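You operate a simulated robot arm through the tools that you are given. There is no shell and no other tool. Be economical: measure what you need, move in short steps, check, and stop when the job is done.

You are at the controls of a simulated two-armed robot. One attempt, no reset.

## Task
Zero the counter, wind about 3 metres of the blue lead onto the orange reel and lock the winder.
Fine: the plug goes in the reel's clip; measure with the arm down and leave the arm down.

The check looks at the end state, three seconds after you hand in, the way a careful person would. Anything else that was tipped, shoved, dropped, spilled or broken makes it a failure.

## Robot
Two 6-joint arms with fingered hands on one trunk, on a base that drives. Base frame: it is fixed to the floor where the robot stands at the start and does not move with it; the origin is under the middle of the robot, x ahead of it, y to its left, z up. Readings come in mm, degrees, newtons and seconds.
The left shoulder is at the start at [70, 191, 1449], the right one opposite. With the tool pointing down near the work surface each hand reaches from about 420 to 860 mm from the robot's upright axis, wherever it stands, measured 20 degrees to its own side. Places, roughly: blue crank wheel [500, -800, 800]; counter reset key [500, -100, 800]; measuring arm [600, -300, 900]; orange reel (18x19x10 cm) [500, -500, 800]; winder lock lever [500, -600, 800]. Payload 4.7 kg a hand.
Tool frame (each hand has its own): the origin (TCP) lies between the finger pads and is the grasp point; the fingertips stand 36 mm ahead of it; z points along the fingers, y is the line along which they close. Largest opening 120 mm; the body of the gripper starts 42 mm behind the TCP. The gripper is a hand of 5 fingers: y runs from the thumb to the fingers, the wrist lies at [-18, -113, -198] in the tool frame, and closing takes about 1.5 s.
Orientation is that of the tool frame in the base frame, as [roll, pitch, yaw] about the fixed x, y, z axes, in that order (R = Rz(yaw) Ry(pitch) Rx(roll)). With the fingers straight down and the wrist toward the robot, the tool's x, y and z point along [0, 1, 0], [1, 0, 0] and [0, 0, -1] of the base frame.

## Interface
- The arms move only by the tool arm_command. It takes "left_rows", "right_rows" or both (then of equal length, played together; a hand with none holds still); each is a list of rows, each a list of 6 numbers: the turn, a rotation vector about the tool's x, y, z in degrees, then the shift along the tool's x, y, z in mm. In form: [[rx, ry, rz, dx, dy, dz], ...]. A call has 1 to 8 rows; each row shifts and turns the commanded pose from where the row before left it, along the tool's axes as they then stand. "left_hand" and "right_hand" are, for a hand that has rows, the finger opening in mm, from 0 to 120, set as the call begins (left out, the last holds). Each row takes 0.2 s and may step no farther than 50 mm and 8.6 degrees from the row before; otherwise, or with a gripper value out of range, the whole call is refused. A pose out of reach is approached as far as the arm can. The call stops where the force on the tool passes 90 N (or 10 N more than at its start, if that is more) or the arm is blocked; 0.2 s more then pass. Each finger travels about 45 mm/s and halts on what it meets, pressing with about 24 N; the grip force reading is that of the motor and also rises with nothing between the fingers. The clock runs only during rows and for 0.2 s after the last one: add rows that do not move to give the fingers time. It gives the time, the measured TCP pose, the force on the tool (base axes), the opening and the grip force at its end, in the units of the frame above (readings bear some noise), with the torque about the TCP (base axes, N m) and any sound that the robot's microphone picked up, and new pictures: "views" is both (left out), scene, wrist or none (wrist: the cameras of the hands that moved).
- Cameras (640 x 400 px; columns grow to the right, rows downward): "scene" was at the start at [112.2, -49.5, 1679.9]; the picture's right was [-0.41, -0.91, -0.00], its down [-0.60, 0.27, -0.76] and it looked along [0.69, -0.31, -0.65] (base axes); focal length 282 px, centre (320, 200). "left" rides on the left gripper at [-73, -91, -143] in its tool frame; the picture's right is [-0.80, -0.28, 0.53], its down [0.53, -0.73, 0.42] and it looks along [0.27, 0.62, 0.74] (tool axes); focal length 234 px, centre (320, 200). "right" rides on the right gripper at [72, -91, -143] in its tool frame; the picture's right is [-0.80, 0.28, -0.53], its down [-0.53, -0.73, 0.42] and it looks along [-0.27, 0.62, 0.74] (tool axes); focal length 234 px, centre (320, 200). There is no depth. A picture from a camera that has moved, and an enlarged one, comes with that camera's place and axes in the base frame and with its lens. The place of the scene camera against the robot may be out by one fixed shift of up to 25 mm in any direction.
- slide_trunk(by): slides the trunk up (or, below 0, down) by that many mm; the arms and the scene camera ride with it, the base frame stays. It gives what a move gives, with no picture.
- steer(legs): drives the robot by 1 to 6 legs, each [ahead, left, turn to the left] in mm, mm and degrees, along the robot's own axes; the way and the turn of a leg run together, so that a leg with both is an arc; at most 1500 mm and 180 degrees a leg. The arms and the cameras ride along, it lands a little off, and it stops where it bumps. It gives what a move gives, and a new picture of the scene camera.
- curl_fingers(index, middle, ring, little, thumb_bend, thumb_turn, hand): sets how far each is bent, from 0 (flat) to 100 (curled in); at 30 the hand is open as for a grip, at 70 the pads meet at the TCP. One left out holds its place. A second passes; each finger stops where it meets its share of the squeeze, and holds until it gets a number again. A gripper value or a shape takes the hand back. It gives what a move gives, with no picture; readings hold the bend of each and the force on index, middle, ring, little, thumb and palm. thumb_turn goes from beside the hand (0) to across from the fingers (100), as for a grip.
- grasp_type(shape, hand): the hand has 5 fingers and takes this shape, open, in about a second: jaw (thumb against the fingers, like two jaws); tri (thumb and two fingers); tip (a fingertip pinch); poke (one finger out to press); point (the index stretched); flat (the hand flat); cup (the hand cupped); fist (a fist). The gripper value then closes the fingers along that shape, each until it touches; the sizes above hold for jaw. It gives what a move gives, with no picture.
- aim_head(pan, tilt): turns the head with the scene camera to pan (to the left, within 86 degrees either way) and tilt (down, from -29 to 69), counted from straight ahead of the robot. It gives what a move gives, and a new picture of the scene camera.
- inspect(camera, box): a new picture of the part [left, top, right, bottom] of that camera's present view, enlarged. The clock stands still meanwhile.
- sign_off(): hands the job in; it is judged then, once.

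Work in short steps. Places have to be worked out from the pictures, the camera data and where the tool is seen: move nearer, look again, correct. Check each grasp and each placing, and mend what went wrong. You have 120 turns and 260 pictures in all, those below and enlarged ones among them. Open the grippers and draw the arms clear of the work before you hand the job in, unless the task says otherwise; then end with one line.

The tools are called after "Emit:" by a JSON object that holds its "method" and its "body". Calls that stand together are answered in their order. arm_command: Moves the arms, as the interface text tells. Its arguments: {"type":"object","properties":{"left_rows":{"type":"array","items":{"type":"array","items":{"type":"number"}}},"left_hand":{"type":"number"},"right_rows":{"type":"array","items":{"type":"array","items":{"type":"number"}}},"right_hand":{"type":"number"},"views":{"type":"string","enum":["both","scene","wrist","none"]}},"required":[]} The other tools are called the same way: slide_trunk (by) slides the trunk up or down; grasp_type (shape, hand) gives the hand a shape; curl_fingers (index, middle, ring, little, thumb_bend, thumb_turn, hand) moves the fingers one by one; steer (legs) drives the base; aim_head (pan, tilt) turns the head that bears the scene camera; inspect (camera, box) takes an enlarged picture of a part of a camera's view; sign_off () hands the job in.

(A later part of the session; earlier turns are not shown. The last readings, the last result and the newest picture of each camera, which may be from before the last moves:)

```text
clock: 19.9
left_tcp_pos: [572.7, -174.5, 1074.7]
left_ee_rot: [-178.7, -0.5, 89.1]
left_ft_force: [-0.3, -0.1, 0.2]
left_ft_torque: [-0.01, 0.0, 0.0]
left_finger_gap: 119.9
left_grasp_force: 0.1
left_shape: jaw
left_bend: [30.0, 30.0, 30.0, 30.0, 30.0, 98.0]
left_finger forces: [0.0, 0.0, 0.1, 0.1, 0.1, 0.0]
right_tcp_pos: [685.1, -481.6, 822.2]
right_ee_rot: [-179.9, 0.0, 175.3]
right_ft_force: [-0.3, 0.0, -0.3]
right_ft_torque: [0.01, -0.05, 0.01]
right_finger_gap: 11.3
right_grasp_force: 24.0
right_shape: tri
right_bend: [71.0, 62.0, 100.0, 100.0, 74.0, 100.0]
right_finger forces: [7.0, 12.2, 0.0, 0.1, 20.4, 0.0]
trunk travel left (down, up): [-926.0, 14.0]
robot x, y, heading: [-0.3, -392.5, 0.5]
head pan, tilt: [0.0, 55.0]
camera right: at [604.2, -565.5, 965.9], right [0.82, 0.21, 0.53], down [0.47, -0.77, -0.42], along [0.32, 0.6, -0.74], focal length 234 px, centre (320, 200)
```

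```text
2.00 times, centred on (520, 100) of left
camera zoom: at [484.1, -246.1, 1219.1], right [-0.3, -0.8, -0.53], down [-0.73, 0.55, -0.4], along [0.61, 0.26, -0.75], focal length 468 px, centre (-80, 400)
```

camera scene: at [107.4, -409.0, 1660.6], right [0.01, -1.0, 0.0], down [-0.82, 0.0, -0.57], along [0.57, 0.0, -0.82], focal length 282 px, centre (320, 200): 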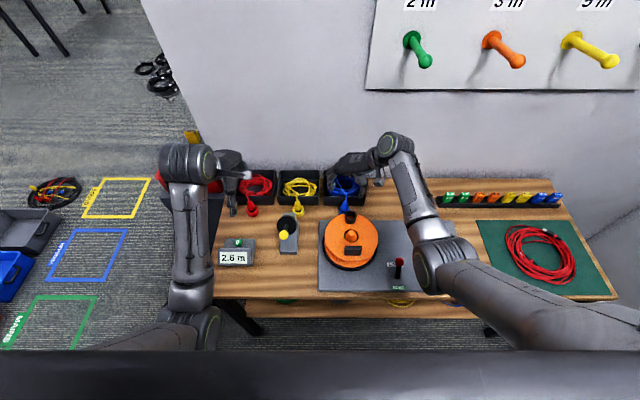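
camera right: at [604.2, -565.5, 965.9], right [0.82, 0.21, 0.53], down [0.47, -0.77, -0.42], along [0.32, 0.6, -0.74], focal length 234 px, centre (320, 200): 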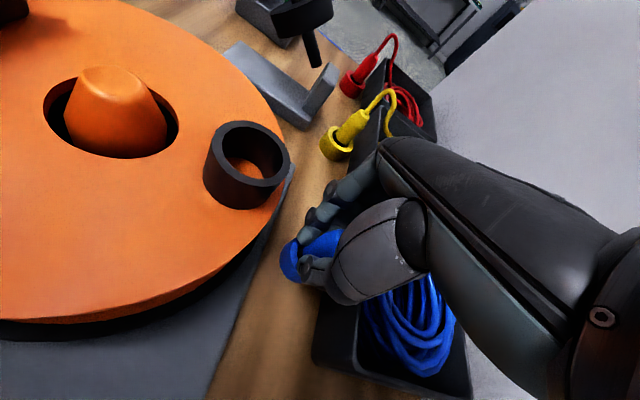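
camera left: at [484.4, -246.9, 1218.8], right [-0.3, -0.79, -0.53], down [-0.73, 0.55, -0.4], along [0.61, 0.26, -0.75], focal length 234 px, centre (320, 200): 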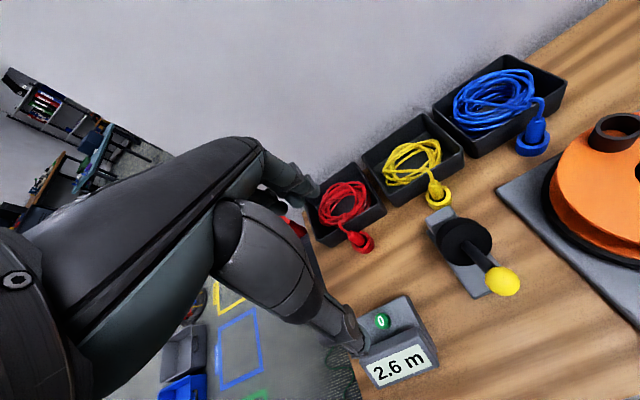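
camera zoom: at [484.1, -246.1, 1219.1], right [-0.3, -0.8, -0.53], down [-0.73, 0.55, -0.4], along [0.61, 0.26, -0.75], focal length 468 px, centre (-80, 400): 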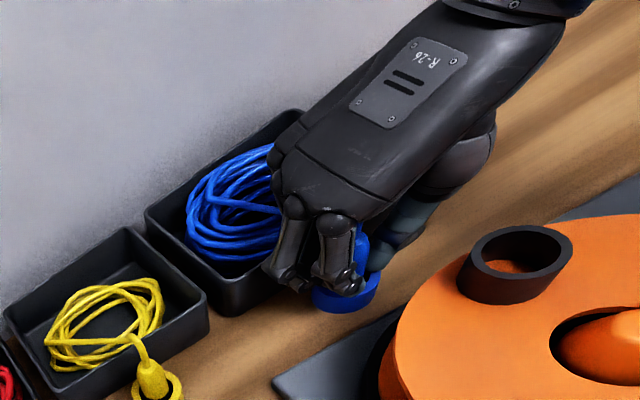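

Forces on index, middle and thumb show a grip on the plug. I lift straight up slowly.

Emit:
{"method": "arm_command", "body": {"right_rows": [[0, 0, 0, 0, 0, -12], [0, 0, 0, 0, 0, -15], [0, 0, 0, 0, 0, -20], [0, 0, 0, 0, 0, -25], [0, 0, 0, 0, 0, -25], [0, 0, 0, 0, 0, -25], [0, 0, 0, 0, 0, 0]], "views": "wrist"}}

Emit:
{"method": "inspect", "body": {"camera": "left", "box": [400, 0, 640, 200]}}

```text
clock: 21.5
left_tcp_pos: [572.1, -174.0, 1075.7]
left_ee_rot: [-178.6, -0.5, 89.2]
left_ft_force: [0.5, -0.8, 0.5]
left_ft_torque: [-0.02, -0.02, 0.02]
left_finger_gap: 120.2
left_grasp_force: 0.1
left_shape: jaw
left_bend: [30.0, 30.0, 30.0, 30.0, 30.0, 98.0]
left_finger forces: [0.0, 0.1, 0.0, 0.1, 0.1, 0.0]
right_tcp_pos: [683.7, -481.9, 943.5]
right_ee_rot: [-180.0, 0.0, 175.3]
right_ft_force: [-0.4, 0.4, -0.1]
right_ft_torque: [0.0, -0.01, 0.0]
right_finger_gap: 11.1
right_grasp_force: 23.8
right_shape: tri
right_bend: [71.0, 62.0, 100.0, 100.0, 74.0, 100.0]
right_finger forces: [7.2, 13.0, 0.0, 0.0, 20.2, 0.0]
trunk travel left (down, up): [-926.0, 14.0]
robot x, y, heading: [2.1, -396.0, 0.4]
head pan, tilt: [0.0, 55.0]
camera right: at [603.8, -565.5, 1088.1], right [0.82, 0.21, 0.53], down [0.47, -0.77, -0.42], along [0.32, 0.6, -0.74], focal length 234 px, centre (320, 200)
```

right: 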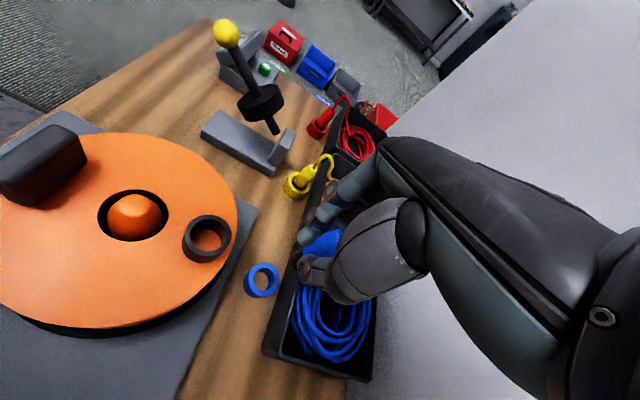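

```text
2.00 times, centred on (520, 100) of left
camera zoom: at [484.1, -246.1, 1219.1], right [-0.3, -0.8, -0.53], down [-0.73, 0.55, -0.4], along [0.61, 0.26, -0.75], focal length 468 px, centre (-80, 400)
```

zoom: 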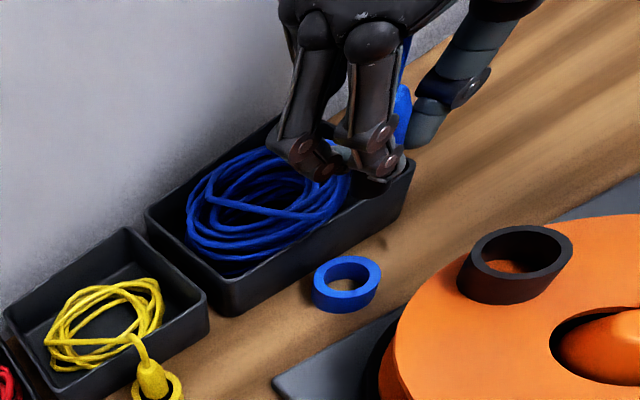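

Plug is lifted out; clip re-measured at ≈(604,-489). I carry it over the clip.

Emit:
{"method": "arm_command", "body": {"right_rows": [[0, 0, 0, 20, -4, -12], [0, 0, 0, 30, -5, 0], [0, 0, 0, 29, -5, 0], [0, 0, 0, 0, 0, 0], [0, 0, 0, 0, 0, 0]], "views": "both"}}

Emit:
{"method": "inspect", "body": {"camera": "left", "box": [400, 0, 640, 200]}}

Emit:
{"method": "inspect", "body": {"camera": "scene", "box": [310, 150, 400, 250]}}

```text
clock: 22.7
left_tcp_pos: [572.1, -174.2, 1073.1]
left_ee_rot: [-178.7, -0.5, 89.1]
left_ft_force: [0.0, 0.2, 0.5]
left_ft_torque: [-0.02, -0.03, 0.0]
left_finger_gap: 120.0
left_grasp_force: 0.0
left_shape: jaw
left_bend: [30.0, 30.0, 30.0, 30.0, 30.0, 98.0]
left_finger forces: [0.0, 0.0, 0.1, 0.0, 0.0, 0.0]
right_tcp_pos: [604.5, -488.4, 954.5]
right_ee_rot: [180.0, 0.0, 175.3]
right_ft_force: [0.2, -0.1, -1.2]
right_ft_torque: [0.04, 0.02, 0.0]
right_finger_gap: 11.1
right_grasp_force: 24.0
right_shape: tri
right_bend: [71.0, 62.0, 100.0, 100.0, 74.0, 100.0]
right_finger forces: [7.2, 13.0, 0.0, 0.0, 20.1, 0.0]
trunk travel left (down, up): [-926.0, 14.0]
robot x, y, heading: [0.8, -393.9, 0.1]
head pan, tilt: [0.0, 55.0]
camera scene: at [108.4, -407.9, 1660.5], right [0.01, -1.0, 0.0], down [-0.82, 0.0, -0.57], along [0.57, 0.0, -0.82], focal length 282 px, centre (320, 200)
camera right: at [524.0, -572.7, 1099.7], right [0.82, 0.21, 0.53], down [0.47, -0.77, -0.42], along [0.32, 0.6, -0.74], focal length 234 px, centre (320, 200)
```

scene: 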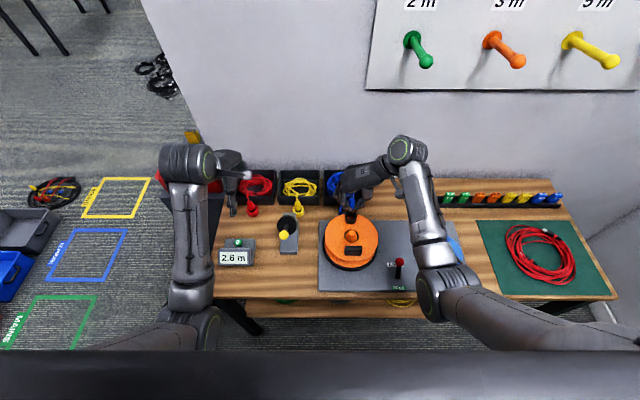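
right: 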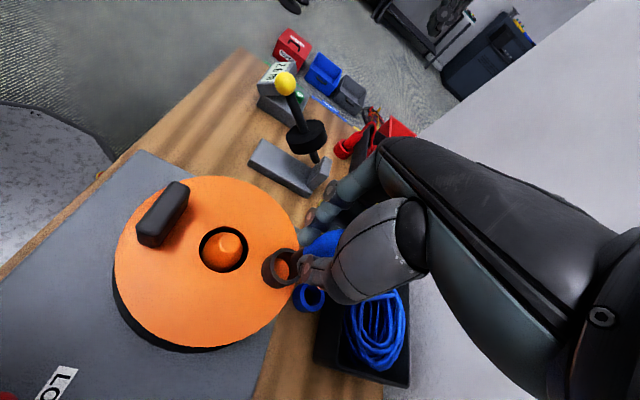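

```text
2.00 times, centred on (520, 100) of left
camera zoom: at [484.1, -246.1, 1219.1], right [-0.3, -0.8, -0.53], down [-0.73, 0.55, -0.4], along [0.61, 0.26, -0.75], focal length 468 px, centre (-80, 400)
```

zoom: 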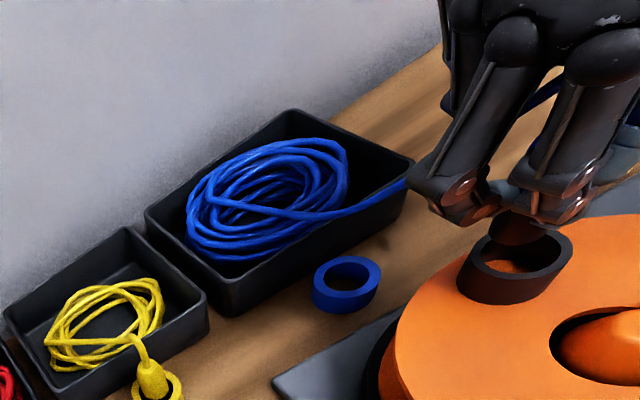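

```text
4.00 times, centred on (355, 200) of scene
camera zoom: at [108.4, -407.9, 1660.5], right [0.01, -1.0, 0.0], down [-0.82, 0.0, -0.57], along [0.57, 0.0, -0.82], focal length 1128 px, centre (180, 200)
```

zoom: 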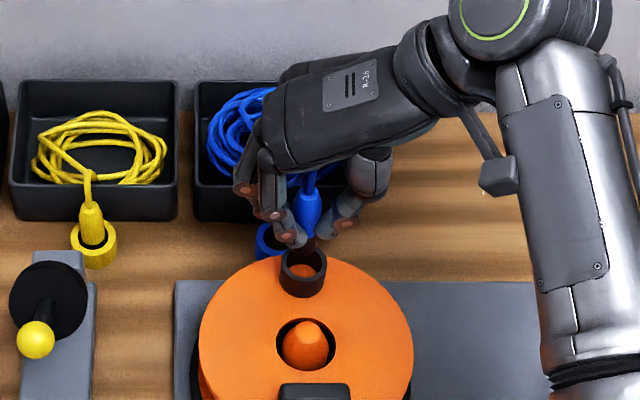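

Plug and tube appear aligned within ~2 mm. I descend 30 mm and look again.

Emit:
{"method": "arm_command", "body": {"right_rows": [[0, 0, 0, 0, -1, 15], [0, 0, 0, 0, 0, 15], [0, 0, 0, 0, 0, 0]], "views": "none"}}

Emit:
{"method": "inspect", "body": {"camera": "left", "box": [500, 40, 640, 160]}}

Emit:
{"method": "inspect", "body": {"camera": "scene", "box": [325, 170, 375, 230]}}

Emit:
{"method": "inspect", "body": {"camera": "right", "box": [220, 180, 360, 340]}}

```text
clock: 23.5
left_tcp_pos: [569.0, -174.7, 1076.5]
left_ee_rot: [-178.8, -0.5, 89.2]
left_ft_force: [-0.4, 0.0, -0.4]
left_ft_torque: [0.02, 0.0, 0.03]
left_finger_gap: 119.8
left_grasp_force: 0.1
left_shape: jaw
left_bend: [30.0, 30.0, 30.0, 30.0, 30.0, 98.0]
left_finger forces: [0.0, 0.0, 0.1, 0.1, 0.0, 0.0]
right_tcp_pos: [600.4, -488.8, 928.6]
right_ee_rot: [179.9, 0.0, 175.4]
right_ft_force: [-11.3, -0.5, 23.7]
right_ft_torque: [0.06, -0.06, 0.11]
right_finger_gap: 13.8
right_grasp_force: 23.8
right_shape: tri
right_bend: [71.0, 61.0, 100.0, 100.0, 74.0, 100.0]
right_finger forces: [13.3, 20.3, 0.1, 0.0, 24.8, 0.1]
trunk travel left (down, up): [-926.0, 14.0]
robot x, y, heading: [2.2, -396.0, 0.4]
head pan, tilt: [0.0, 55.0]
```

```text
3.33 times, centred on (570, 100) of left
camera zoom: at [480.6, -246.1, 1220.8], right [-0.3, -0.8, -0.53], down [-0.73, 0.55, -0.41], along [0.61, 0.26, -0.75], focal length 781 px, centre (-513, 533)
```

zoom: 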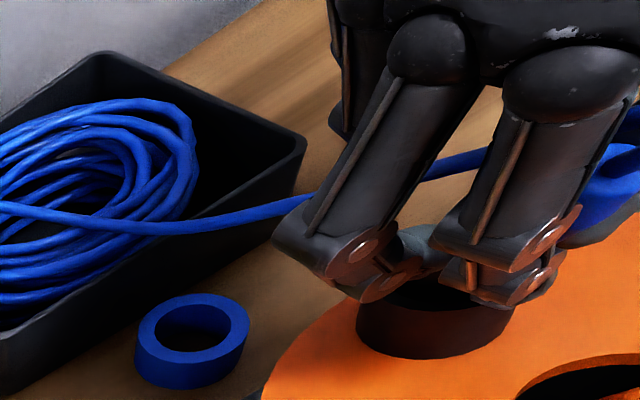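

```text
6.67 times, centred on (350, 200) of scene
camera zoom: at [103.5, -407.7, 1661.2], right [0.01, -1.0, 0.0], down [-0.82, 0.0, -0.58], along [0.58, 0.0, -0.82], focal length 1880 px, centre (120, 200)
```

zoom: 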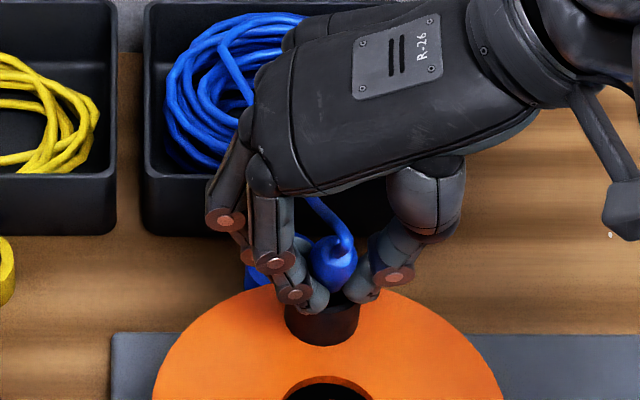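

```text
2.50 times, centred on (290, 260) of right
camera zoom: at [520.9, -573.5, 1072.0], right [0.82, 0.21, 0.53], down [0.47, -0.77, -0.42], along [0.32, 0.6, -0.74], focal length 585 px, centre (395, 50)
```

zoom: 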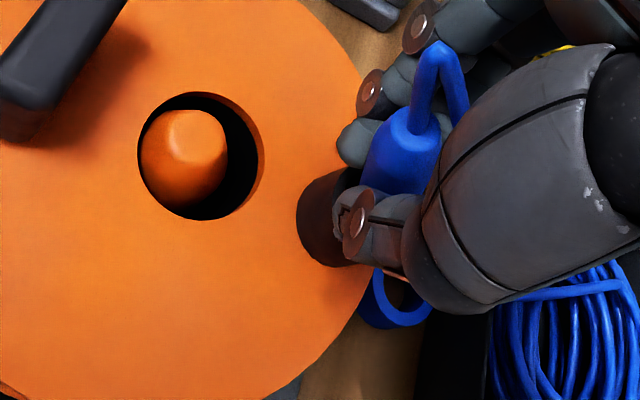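

Contact with the rim (24 N up, -11 N in x). I raise 15 mm and measure the plug bottom against the tube.

Emit:
{"method": "arm_command", "body": {"right_rows": [[0, 0, 0, 0, 0, -10], [0, 0, 0, 0, 0, -9], [0, 0, 0, 0, 0, 0], [0, 0, 0, 0, 0, 0]], "views": "none"}}

Emit:
{"method": "inspect", "body": {"camera": "left", "box": [550, 60, 640, 140]}}

Emit:
{"method": "inspect", "body": {"camera": "scene", "box": [330, 190, 370, 230]}}

Emit:
{"method": "inspect", "body": {"camera": "right", "box": [240, 200, 340, 300]}}

```text
clock: 24.5
left_tcp_pos: [572.1, -173.9, 1075.1]
left_ee_rot: [-178.6, -0.5, 89.2]
left_ft_force: [0.0, 0.3, 0.7]
left_ft_torque: [-0.04, 0.03, -0.03]
left_finger_gap: 119.7
left_grasp_force: 0.2
left_shape: jaw
left_bend: [30.0, 30.0, 30.0, 30.0, 30.0, 98.0]
left_finger forces: [0.0, 0.0, 0.1, 0.0, 0.0, 0.0]
right_tcp_pos: [604.1, -489.2, 943.5]
right_ee_rot: [-180.0, -0.1, 175.3]
right_ft_force: [-0.7, 0.7, -0.6]
right_ft_torque: [-0.01, 0.01, 0.0]
right_finger_gap: 12.2
right_grasp_force: 24.3
right_shape: tri
right_bend: [71.0, 62.0, 100.0, 100.0, 74.0, 100.0]
right_finger forces: [8.9, 13.6, 0.1, 0.0, 20.4, 0.0]
trunk travel left (down, up): [-926.0, 14.0]
robot x, y, heading: [1.2, -394.4, 0.2]
head pan, tilt: [0.0, 55.0]
```

```text
5.00 times, centred on (595, 100) of left
camera zoom: at [484.6, -246.1, 1218.9], right [-0.3, -0.8, -0.53], down [-0.73, 0.55, -0.4], along [0.61, 0.26, -0.75], focal length 1171 px, centre (-1055, 700)
```

zoom: 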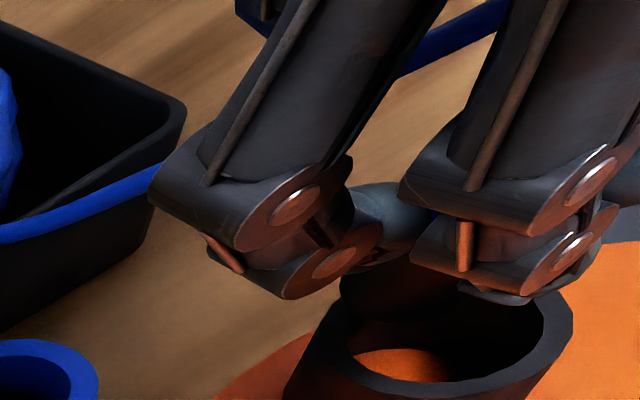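

```text
10.00 times, centred on (350, 210) of scene
camera zoom: at [109.0, -407.8, 1660.4], right [0.01, -1.0, 0.0], down [-0.82, 0.0, -0.57], along [0.57, 0.0, -0.82], focal length 2819 px, centre (20, 100)
```

zoom: 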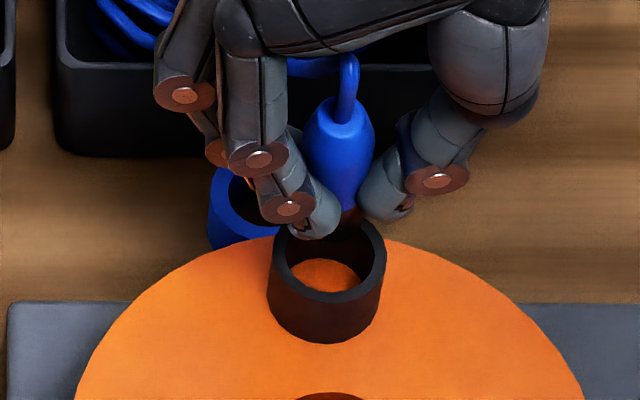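

```text
4.00 times, centred on (290, 250) of right
camera zoom: at [524.4, -573.6, 1088.7], right [0.82, 0.21, 0.52], down [0.47, -0.77, -0.42], along [0.32, 0.6, -0.74], focal length 937 px, centre (440, 0)
```

zoom: 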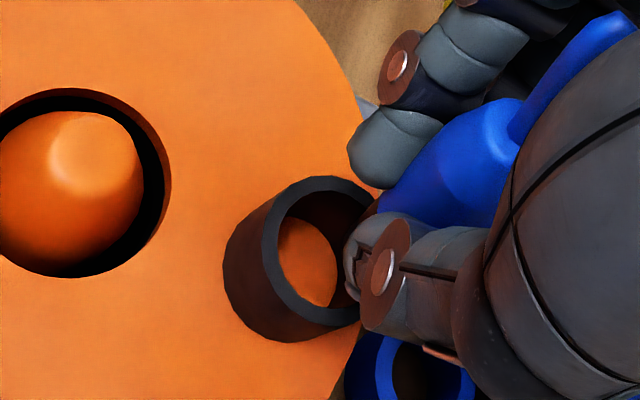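

The plug looks ~2-3 mm too far in +x. I shift 3 mm toward the robot and descend gently.

Emit:
{"method": "arm_command", "body": {"right_rows": [[0, 0, 0, 3.5, -1, 0], [0, 0, 0, 0, 0, 10], [0, 0, 0, 0, 0, 8], [0, 0, 0, 0, 0, 5], [0, 0, 0, 0, 0, 0]], "views": "none"}}

Emit:
{"method": "inspect", "body": {"camera": "scene", "box": [330, 190, 370, 230]}}

```text
clock: 25.7
left_tcp_pos: [570.4, -173.4, 1077.0]
left_ee_rot: [-178.9, -0.5, 89.2]
left_ft_force: [-0.2, 0.6, 0.0]
left_ft_torque: [0.01, -0.02, 0.02]
left_finger_gap: 119.9
left_grasp_force: 0.0
left_shape: jaw
left_bend: [30.0, 30.0, 30.0, 30.0, 30.0, 98.0]
left_finger forces: [0.0, 0.0, 0.0, 0.0, 0.0, 0.1]
right_tcp_pos: [596.8, -489.4, 924.2]
right_ee_rot: [179.9, 0.2, 175.5]
right_ft_force: [-10.5, 1.7, 23.2]
right_ft_torque: [0.19, -0.23, 0.13]
right_finger_gap: 14.0
right_grasp_force: 24.8
right_shape: tri
right_bend: [71.0, 74.0, 100.0, 100.0, 74.0, 100.0]
right_finger forces: [14.8, 25.4, 0.0, 0.0, 24.7, 0.0]
trunk travel left (down, up): [-926.0, 14.0]
robot x, y, heading: [0.9, -391.9, 0.6]
head pan, tilt: [0.0, 55.0]
```

```text
10.00 times, centred on (350, 210) of scene
camera zoom: at [102.8, -406.8, 1661.1], right [0.01, -1.0, 0.0], down [-0.82, -0.01, -0.58], along [0.58, 0.0, -0.82], focal length 2819 px, centre (20, 100)
```

zoom: 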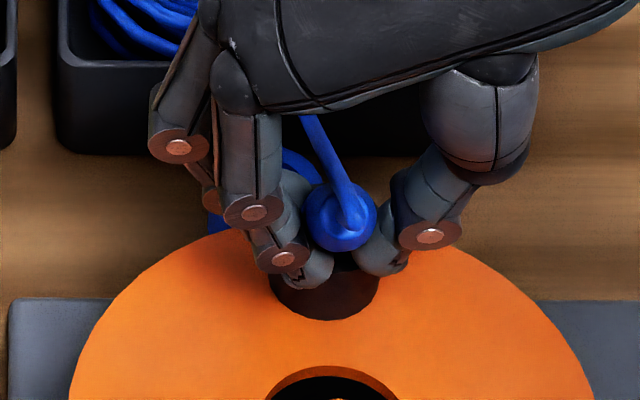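

The fingertips may be what meets the rim, with the plug tip already inside. I look closer from the two hand cameras.

Emit:
{"method": "inspect", "body": {"camera": "left", "box": [550, 60, 640, 140]}}

Emit:
{"method": "inspect", "body": {"camera": "right", "box": [250, 210, 350, 310]}}

```text
5.00 times, centred on (595, 100) of left
camera zoom: at [480.0, -245.2, 1220.9], right [-0.3, -0.8, -0.53], down [-0.73, 0.55, -0.41], along [0.61, 0.26, -0.75], focal length 1171 px, centre (-1055, 700)
```

zoom: 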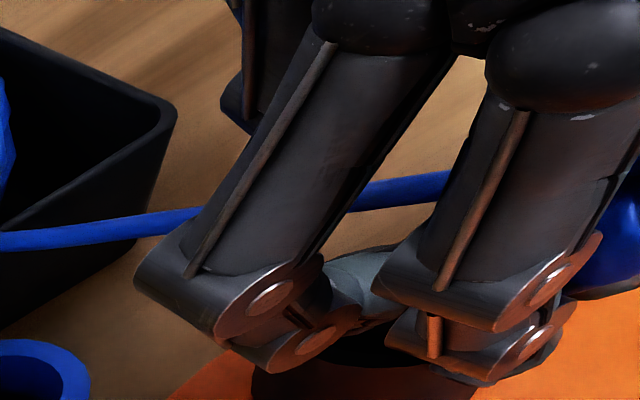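

```text
4.00 times, centred on (300, 260) of right
camera zoom: at [516.7, -573.1, 1068.1], right [0.82, 0.21, 0.53], down [0.47, -0.77, -0.42], along [0.32, 0.6, -0.74], focal length 937 px, centre (400, -40)
```

zoom: 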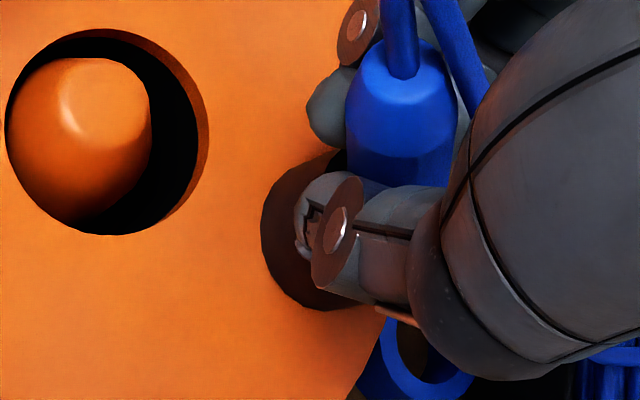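

The plug has pivoted in the pinch (top toward robot). I lift clear and measure its actual tilt and bottom end.

Emit:
{"method": "arm_command", "body": {"right_rows": [[0, 0, 0, 0, 0, -15], [0, 0, 0, 0, 0, -20], [0, 0, 0, 0, 0, -15], [0, 0, 0, 0, 0, 0], [0, 0, 0, 0, 0, 0]], "views": "none"}}

Emit:
{"method": "inspect", "body": {"camera": "left", "box": [540, 40, 640, 140]}}

Emit:
{"method": "inspect", "body": {"camera": "scene", "box": [325, 175, 375, 225]}}

Emit:
{"method": "inspect", "body": {"camera": "right", "box": [240, 200, 340, 300]}}

```text
clock: 26.9
left_tcp_pos: [572.6, -174.2, 1075.2]
left_ee_rot: [-178.7, -0.5, 89.3]
left_ft_force: [-0.4, -0.5, 0.2]
left_ft_torque: [0.0, -0.05, 0.01]
left_finger_gap: 119.9
left_grasp_force: 0.1
left_shape: jaw
left_bend: [30.0, 30.0, 30.0, 30.0, 30.0, 98.0]
left_finger forces: [0.1, 0.0, 0.0, 0.0, 0.0, 0.0]
right_tcp_pos: [599.5, -492.0, 971.8]
right_ee_rot: [-180.0, 0.0, 175.3]
right_ft_force: [0.9, 0.4, -0.5]
right_ft_torque: [0.01, 0.01, 0.0]
right_finger_gap: 12.0
right_grasp_force: 23.8
right_shape: tri
right_bend: [71.0, 62.0, 100.0, 100.0, 74.0, 100.0]
right_finger forces: [8.8, 14.3, 0.0, 0.1, 20.1, 0.0]
trunk travel left (down, up): [-926.0, 14.0]
robot x, y, heading: [2.8, -391.0, 0.4]
head pan, tilt: [0.0, 55.0]
```

```text
4.00 times, centred on (590, 90) of left
camera zoom: at [483.7, -246.0, 1219.3], right [-0.3, -0.8, -0.53], down [-0.73, 0.55, -0.4], along [0.61, 0.26, -0.75], focal length 937 px, centre (-760, 640)
```

zoom: 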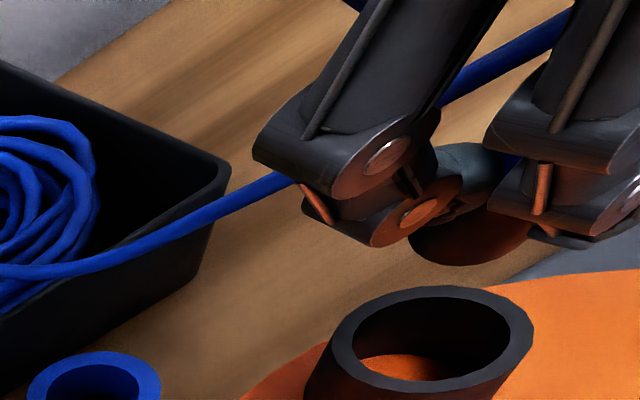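

```text
8.00 times, centred on (350, 200) of scene
camera zoom: at [107.8, -407.8, 1660.6], right [0.01, -1.0, 0.0], down [-0.82, 0.0, -0.57], along [0.57, 0.0, -0.82], focal length 2255 px, centre (80, 200)
```

zoom: 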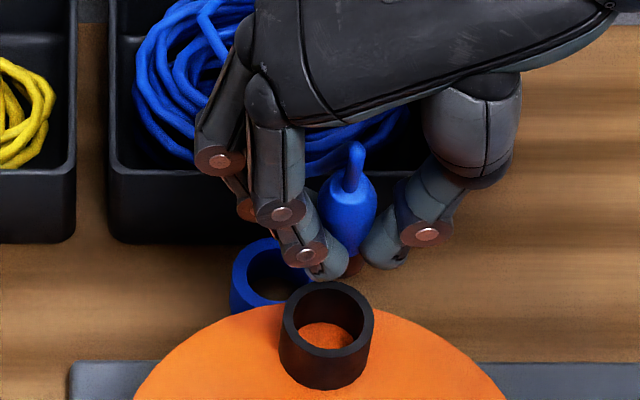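

```text
4.00 times, centred on (290, 250) of right
camera zoom: at [520.0, -575.2, 1115.9], right [0.82, 0.21, 0.53], down [0.47, -0.77, -0.42], along [0.32, 0.6, -0.74], focal length 937 px, centre (440, 0)
```

zoom: 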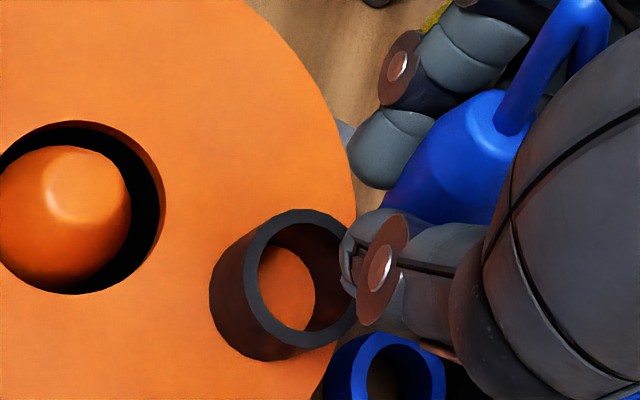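

Now clear: plug bottom is at ≈(611,-492,915), tube top center ≈(605,-491,878); plug tilted ~11°. I rotate the hand about its y by 11.4° to make the plug vertical and centre it.

Emit:
{"method": "arm_command", "body": {"right_rows": [[0, 5.7, 0, 0, 0, 0], [0, 5.7, 0, 0, 0, 0], [0, 0, 0, -5, 0.5, 1], [0, 0, 0, 0, 0, 0], [0, 0, 0, 0, 0, 0]], "views": "none"}}

Emit:
{"method": "inspect", "body": {"camera": "left", "box": [540, 40, 640, 140]}}

Emit:
{"method": "inspect", "body": {"camera": "scene", "box": [325, 175, 375, 225]}}

```text
clock: 28.1
left_tcp_pos: [573.3, -173.2, 1073.2]
left_ee_rot: [-178.6, -0.5, 89.2]
left_ft_force: [-0.4, -0.4, 0.1]
left_ft_torque: [-0.01, 0.02, -0.02]
left_finger_gap: 119.9
left_grasp_force: 0.1
left_shape: jaw
left_bend: [30.0, 30.0, 30.0, 30.0, 30.0, 98.0]
left_finger forces: [0.0, 0.1, 0.0, 0.0, 0.0, 0.0]
right_tcp_pos: [606.4, -491.8, 969.2]
right_ee_rot: [179.9, -11.4, 175.4]
right_ft_force: [-0.8, 0.5, -0.3]
right_ft_torque: [-0.04, -0.02, -0.02]
right_finger_gap: 12.1
right_grasp_force: 22.7
right_shape: tri
right_bend: [71.0, 62.0, 100.0, 100.0, 74.0, 100.0]
right_finger forces: [8.8, 14.3, 0.0, 0.1, 20.0, 0.0]
trunk travel left (down, up): [-926.0, 14.0]
robot x, y, heading: [3.0, -392.7, 0.3]
head pan, tilt: [0.0, 55.0]
```

```text
4.00 times, centred on (590, 90) of left
camera zoom: at [484.1, -246.0, 1219.1], right [-0.3, -0.8, -0.53], down [-0.73, 0.55, -0.4], along [0.61, 0.26, -0.75], focal length 937 px, centre (-760, 640)
```

zoom: 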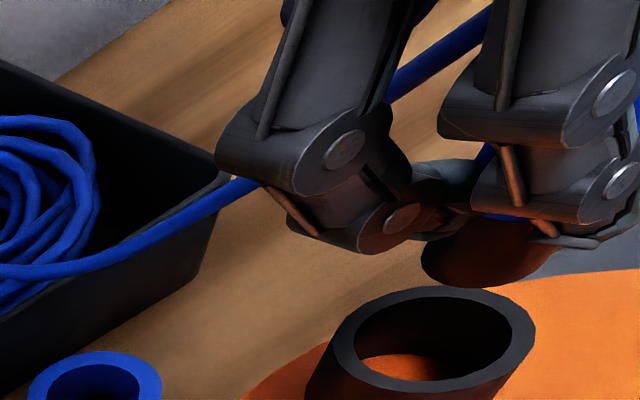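

```text
8.00 times, centred on (350, 200) of scene
camera zoom: at [108.4, -407.8, 1660.5], right [0.01, -1.0, 0.0], down [-0.82, 0.0, -0.57], along [0.57, 0.0, -0.82], focal length 2255 px, centre (80, 200)
```

zoom: 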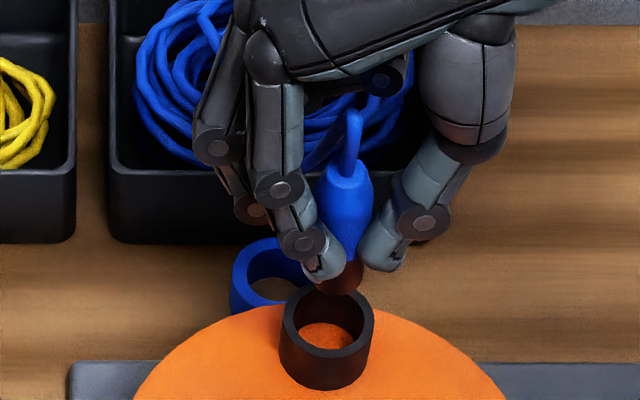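

Bottom now nearly over the tube; small correction (-2 mm x, +2.5 mm y), then descend 45 mm vertically in small steps.

Emit:
{"method": "arm_command", "body": {"right_rows": [[0, 0, 0, 2, 2.5, 0], [0, 0, 0, -4, 0, 19.6], [0, 0, 0, -2, 0, 9.8], [0, 0, 0, -2, 0, 9.8], [0, 0, 0, 0, 0, 0]], "views": "none"}}

Emit:
{"method": "inspect", "body": {"camera": "left", "box": [540, 40, 640, 140]}}

Emit:
{"method": "inspect", "body": {"camera": "scene", "box": [325, 175, 375, 225]}}

```text
clock: 29.3
left_tcp_pos: [572.6, -174.8, 1073.9]
left_ee_rot: [-178.7, -0.5, 89.2]
left_ft_force: [-0.3, -0.1, -0.6]
left_ft_torque: [0.0, 0.0, 0.0]
left_finger_gap: 120.2
left_grasp_force: 0.0
left_shape: jaw
left_bend: [30.0, 30.0, 30.0, 30.0, 30.0, 98.0]
left_finger forces: [0.0, 0.1, 0.0, 0.1, 0.0, 0.1]
right_tcp_pos: [602.5, -486.9, 930.8]
right_ee_rot: [180.0, -11.4, 175.3]
right_ft_force: [0.4, 0.2, 0.0]
right_ft_torque: [-0.02, 0.0, 0.03]
right_finger_gap: 11.9
right_grasp_force: 24.0
right_shape: tri
right_bend: [71.0, 62.0, 100.0, 100.0, 74.0, 100.0]
right_finger forces: [8.7, 14.3, 0.0, 0.0, 20.0, 0.0]
trunk travel left (down, up): [-926.0, 14.0]
robot x, y, heading: [0.4, -391.1, 0.2]
head pan, tilt: [0.0, 55.0]
```

```text
4.00 times, centred on (590, 90) of left
camera zoom: at [484.1, -246.1, 1219.1], right [-0.3, -0.8, -0.53], down [-0.73, 0.55, -0.4], along [0.61, 0.26, -0.75], focal length 937 px, centre (-760, 640)
```

zoom: 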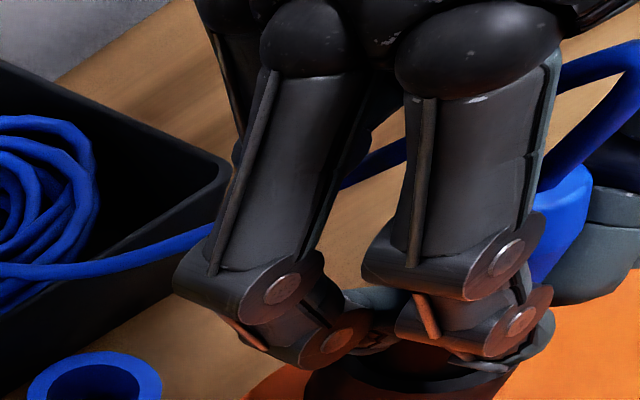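

```text
8.00 times, centred on (350, 200) of scene
camera zoom: at [108.4, -407.9, 1660.5], right [0.01, -1.0, 0.0], down [-0.82, 0.0, -0.57], along [0.57, 0.0, -0.82], focal length 2255 px, centre (80, 200)
```

zoom: 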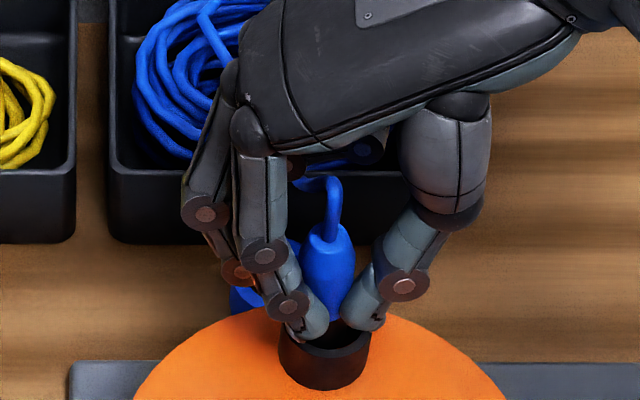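

No contact force and plug now enters the tube. Continue down in small steps.

Emit:
{"method": "arm_command", "body": {"right_rows": [[0, 0, 0, -1, 0, 5], [0, 0, 0, -1, 0, 5], [0, 0, 0, -1, 0, 5], [0, 0, 0, 0, 0, 0]], "views": "none"}}

Emit:
{"method": "inspect", "body": {"camera": "scene", "box": [325, 175, 375, 225]}}

Emit:
{"method": "inspect", "body": {"camera": "right", "box": [240, 200, 340, 300]}}

```text
clock: 30.3
left_tcp_pos: [573.3, -174.1, 1074.0]
left_ee_rot: [-178.9, -0.4, 89.2]
left_ft_force: [-0.1, -0.8, -0.9]
left_ft_torque: [0.01, -0.02, 0.01]
left_finger_gap: 120.0
left_grasp_force: 0.1
left_shape: jaw
left_bend: [30.0, 30.0, 30.0, 30.0, 30.0, 98.0]
left_finger forces: [0.1, 0.1, 0.1, 0.0, 0.1, 0.1]
right_tcp_pos: [602.6, -487.4, 916.3]
right_ee_rot: [179.9, -11.2, 175.3]
right_ft_force: [-0.2, -0.8, 7.1]
right_ft_torque: [0.08, -0.08, 0.03]
right_finger_gap: 12.5
right_grasp_force: 24.2
right_shape: tri
right_bend: [71.0, 62.0, 100.0, 100.0, 74.0, 100.0]
right_finger forces: [8.5, 23.3, 0.0, 0.1, 21.8, 0.0]
trunk travel left (down, up): [-926.0, 14.0]
robot x, y, heading: [3.7, -396.3, 0.3]
head pan, tilt: [0.0, 55.0]
```

```text
8.00 times, centred on (350, 200) of scene
camera zoom: at [107.6, -407.6, 1660.7], right [0.01, -1.0, 0.0], down [-0.82, 0.0, -0.57], along [0.57, 0.0, -0.82], focal length 2255 px, centre (80, 200)
```

zoom: 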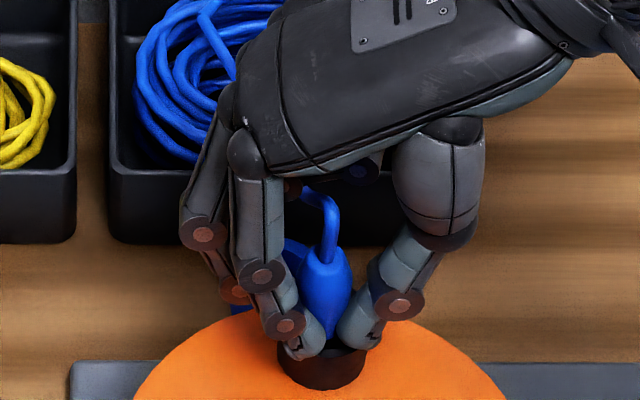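

```text
4.00 times, centred on (290, 250) of right
camera zoom: at [552.8, -574.1, 1071.4], right [0.91, 0.21, 0.36], down [0.38, -0.77, -0.52], along [0.17, 0.61, -0.77], focal length 937 px, centre (440, 0)
```

zoom: 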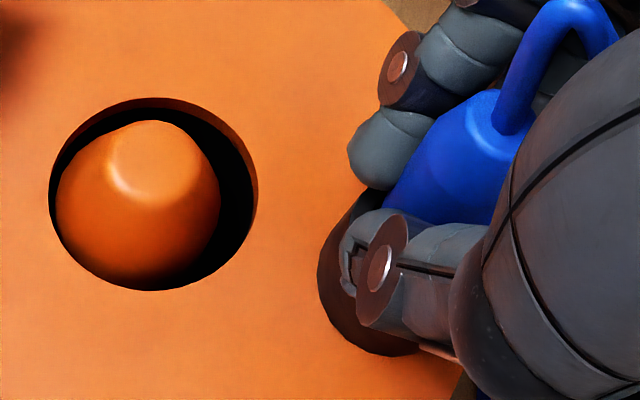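

Inserted about 17-20 mm with fingertips meeting the rim. I release here so it slides fully in.

Emit:
{"method": "arm_command", "body": {"right_rows": [[0, 0, 0, 0, 0, 0], [0, 0, 0, 0, 0, 0], [0, 0, 0, 0, 0, 0], [0, 0, 0, 0, 0, 0], [0, 0, 0, 0, 0, 0]], "right_hand": 70, "views": "none"}}

Emit:
{"method": "inspect", "body": {"camera": "scene", "box": [325, 175, 375, 225]}}

Emit:
{"method": "inspect", "body": {"camera": "right", "box": [240, 200, 340, 300]}}

```text
clock: 31.5
left_tcp_pos: [572.9, -173.6, 1073.9]
left_ee_rot: [-178.7, -0.5, 89.2]
left_ft_force: [0.9, -0.2, -0.3]
left_ft_torque: [-0.01, 0.01, -0.01]
left_finger_gap: 120.0
left_grasp_force: 0.0
left_shape: jaw
left_bend: [30.0, 30.0, 30.0, 30.0, 30.0, 98.0]
left_finger forces: [0.0, 0.1, 0.0, 0.0, 0.0, 0.0]
right_tcp_pos: [602.8, -488.1, 914.7]
right_ee_rot: [-179.9, -11.4, 175.3]
right_ft_force: [0.2, 0.0, 0.5]
right_ft_torque: [-0.01, 0.03, 0.0]
right_finger_gap: 69.7
right_grasp_force: 0.0
right_shape: tri
right_bend: [74.0, 42.0, 99.0, 99.0, 67.0, 100.0]
right_finger forces: [0.0, 0.0, 0.0, 0.1, 0.1, 0.0]
trunk travel left (down, up): [-926.0, 14.0]
robot x, y, heading: [2.2, -392.7, 0.1]
head pan, tilt: [0.0, 55.0]
```

```text
8.00 times, centred on (350, 200) of scene
camera zoom: at [108.4, -407.7, 1660.5], right [0.01, -1.0, 0.0], down [-0.82, 0.0, -0.57], along [0.57, 0.0, -0.82], focal length 2255 px, centre (80, 200)
```

zoom: 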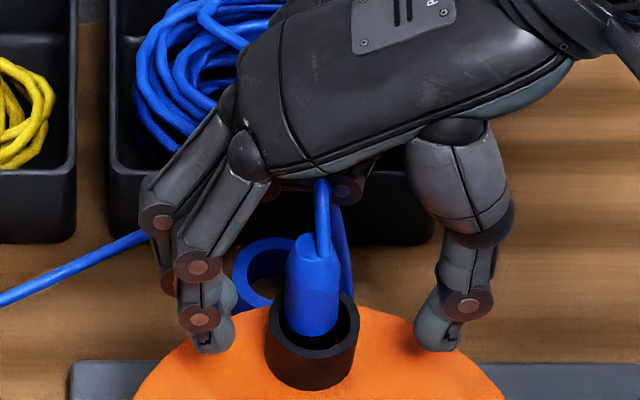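

```text
4.00 times, centred on (290, 250) of right
camera zoom: at [553.1, -574.4, 1070.5], right [0.91, 0.21, 0.36], down [0.38, -0.77, -0.52], along [0.17, 0.61, -0.78], focal length 937 px, centre (440, 0)
```

zoom: 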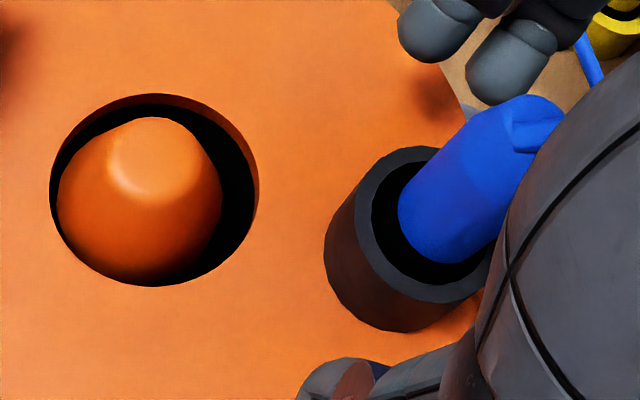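

Plug stands in the clip. I lift the hand straight up and look.

Emit:
{"method": "arm_command", "body": {"right_rows": [[0, 0, 0, 4, 0, -19.6], [0, 0, 0, 6, 0, -30], [0, 0, 0, 8, 0, -40], [0, 0, 0, 8, 0, -40], [0, 0, 0, 0, 0, 0]], "views": "both"}}

Emit:
{"method": "inspect", "body": {"camera": "scene", "box": [210, 170, 390, 280]}}

Emit:
{"method": "inspect", "body": {"camera": "left", "box": [400, 60, 640, 300]}}

```text
clock: 32.7
left_tcp_pos: [572.2, -174.2, 1074.2]
left_ee_rot: [-178.7, -0.6, 89.2]
left_ft_force: [1.3, -0.8, -0.7]
left_ft_torque: [-0.02, 0.03, -0.02]
left_finger_gap: 119.8
left_grasp_force: 0.1
left_shape: jaw
left_bend: [30.0, 30.0, 30.0, 30.0, 30.0, 98.0]
left_finger forces: [0.0, 0.0, 0.0, 0.0, 0.1, 0.0]
right_tcp_pos: [602.5, -488.9, 1047.0]
right_ee_rot: [180.0, -11.3, 175.3]
right_ft_force: [0.6, 0.5, 0.0]
right_ft_torque: [-0.01, 0.0, -0.02]
right_finger_gap: 69.3
right_grasp_force: 0.2
right_shape: tri
right_bend: [74.0, 42.0, 99.0, 99.0, 67.0, 100.0]
right_finger forces: [0.0, 0.1, 0.0, 0.0, 0.0, 0.0]
trunk travel left (down, up): [-926.0, 14.0]
robot x, y, heading: [0.9, -393.0, 0.3]
head pan, tilt: [0.0, 55.0]
camera scene: at [108.4, -407.9, 1660.5], right [0.01, -1.0, 0.0], down [-0.82, 0.0, -0.57], along [0.57, 0.0, -0.82], focal length 282 px, centre (320, 200)
camera right: at [551.9, -574.8, 1202.7], right [0.91, 0.21, 0.36], down [0.38, -0.77, -0.52], along [0.17, 0.61, -0.78], focal length 234 px, centre (320, 200)
```

scene: 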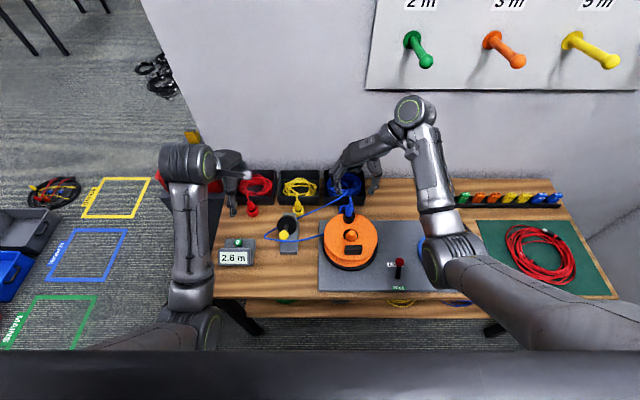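
right: 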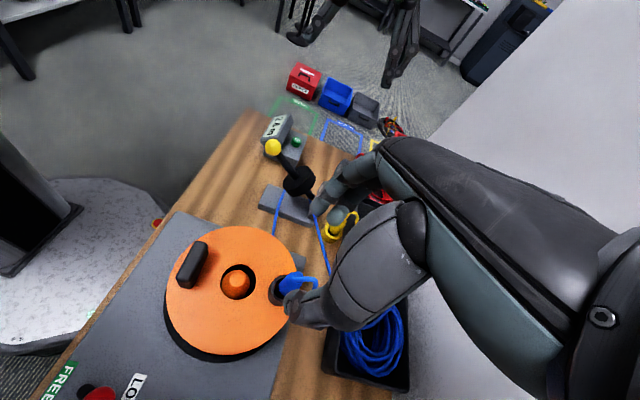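

```text
3.56 times, centred on (300, 225) of scene
camera zoom: at [108.4, -407.9, 1660.5], right [0.01, -1.0, 0.0], down [-0.82, 0.0, -0.57], along [0.57, 0.0, -0.82], focal length 1002 px, centre (391, 111)
```

zoom: 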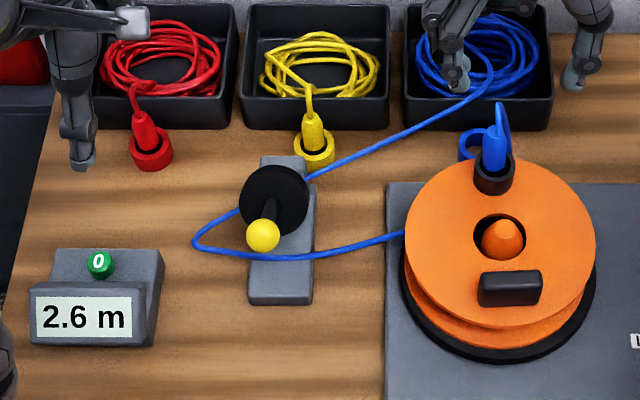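

```text
1.67 times, centred on (520, 180) of left
camera zoom: at [484.1, -246.1, 1219.1], right [-0.3, -0.8, -0.53], down [-0.73, 0.55, -0.4], along [0.61, 0.26, -0.75], focal length 390 px, centre (-13, 233)
```

zoom: 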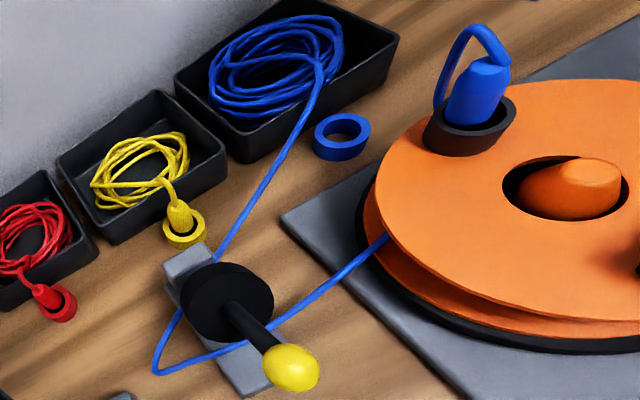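

The plug is clipped and the lead now runs round the measuring station. Next: lower the measuring arm with the left hand. I close the left fingers and place them above the yellow knob.

Emit:
{"method": "arm_command", "body": {"left_rows": [[0, 0, 0, -27.5, -15.5, 15], [0, 0, 0, -27.5, -15.5, 15], [0, 0, 0, -27.5, -15.5, 15], [0, 0, 0, -27.5, -15.5, 15], [0, 0, 0, 0, 0, 0], [0, 0, 0, 0, 0, 0], [0, 0, 0, 0, 0, 0], [0, 0, 0, 0, 0, 0]], "left_hand": 0, "views": "both"}}

Emit:
{"method": "inspect", "body": {"camera": "scene", "box": [220, 140, 360, 280]}}

```text
clock: 33.5
left_tcp_pos: [532.7, -156.7, 1021.7]
left_ee_rot: [-179.9, -12.2, 90.4]
left_ft_force: [-0.6, -0.6, -0.7]
left_ft_torque: [-0.03, -0.04, 0.01]
left_finger_gap: 45.4
left_grasp_force: 0.1
left_shape: jaw
left_bend: [74.0, 50.0, 48.0, 45.0, 73.0, 100.0]
left_finger forces: [0.0, 0.0, 0.0, 0.1, 0.0, 0.0]
left hand out of reach, approached as far as the arm can: row 4
right_tcp_pos: [601.7, -487.1, 1047.5]
right_ee_rot: [-179.9, -11.4, 175.3]
right_ft_force: [0.7, 0.1, 0.3]
right_ft_torque: [-0.05, -0.01, 0.01]
right_finger_gap: 69.7
right_grasp_force: 0.1
right_shape: tri
right_bend: [74.0, 42.0, 99.0, 99.0, 67.0, 100.0]
right_finger forces: [0.0, 0.1, 0.0, 0.0, 0.0, 0.0]
trunk travel left (down, up): [-926.0, 14.0]
robot x, y, heading: [1.8, -396.0, 0.1]
head pan, tilt: [0.0, 55.0]
stopped in row 4 (left hand): the arm was blocked; the commanded pose is now the measured one
camera scene: at [107.3, -405.6, 1660.6], right [0.01, -1.0, 0.0], down [-0.82, -0.01, -0.57], along [0.57, 0.0, -0.82], focal length 282 px, centre (320, 200)
camera left: at [443.2, -259.0, 1147.2], right [-0.28, -0.68, -0.68], down [-0.74, 0.6, -0.3], along [0.62, 0.42, -0.67], focal length 234 px, centre (320, 200)
```

scene: 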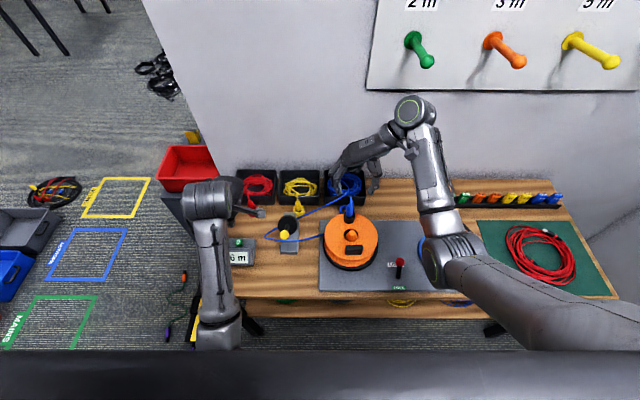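
left: 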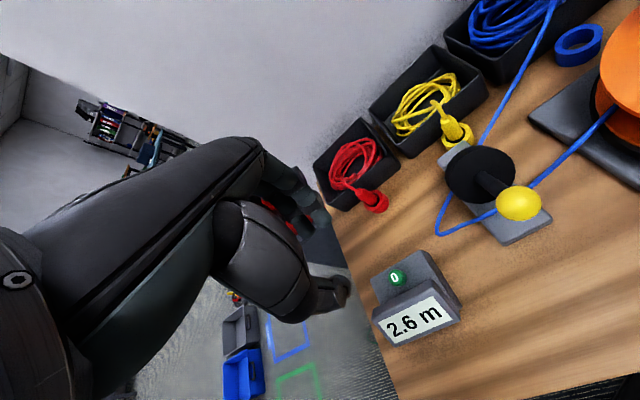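

```text
2.86 times, centred on (290, 210) of scene
camera zoom: at [107.3, -405.6, 1660.6], right [0.01, -1.0, 0.0], down [-0.82, -0.01, -0.57], along [0.57, 0.0, -0.82], focal length 806 px, centre (406, 171)
```

zoom: 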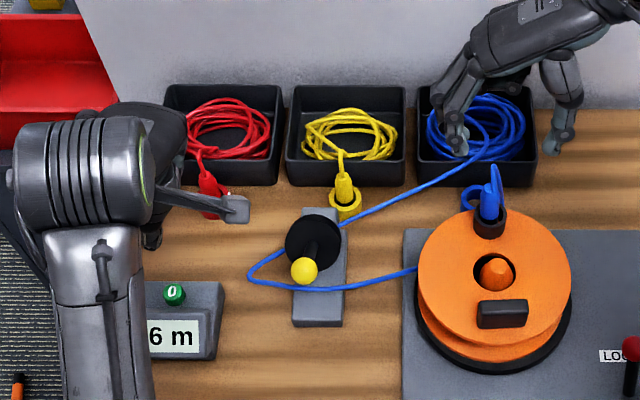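

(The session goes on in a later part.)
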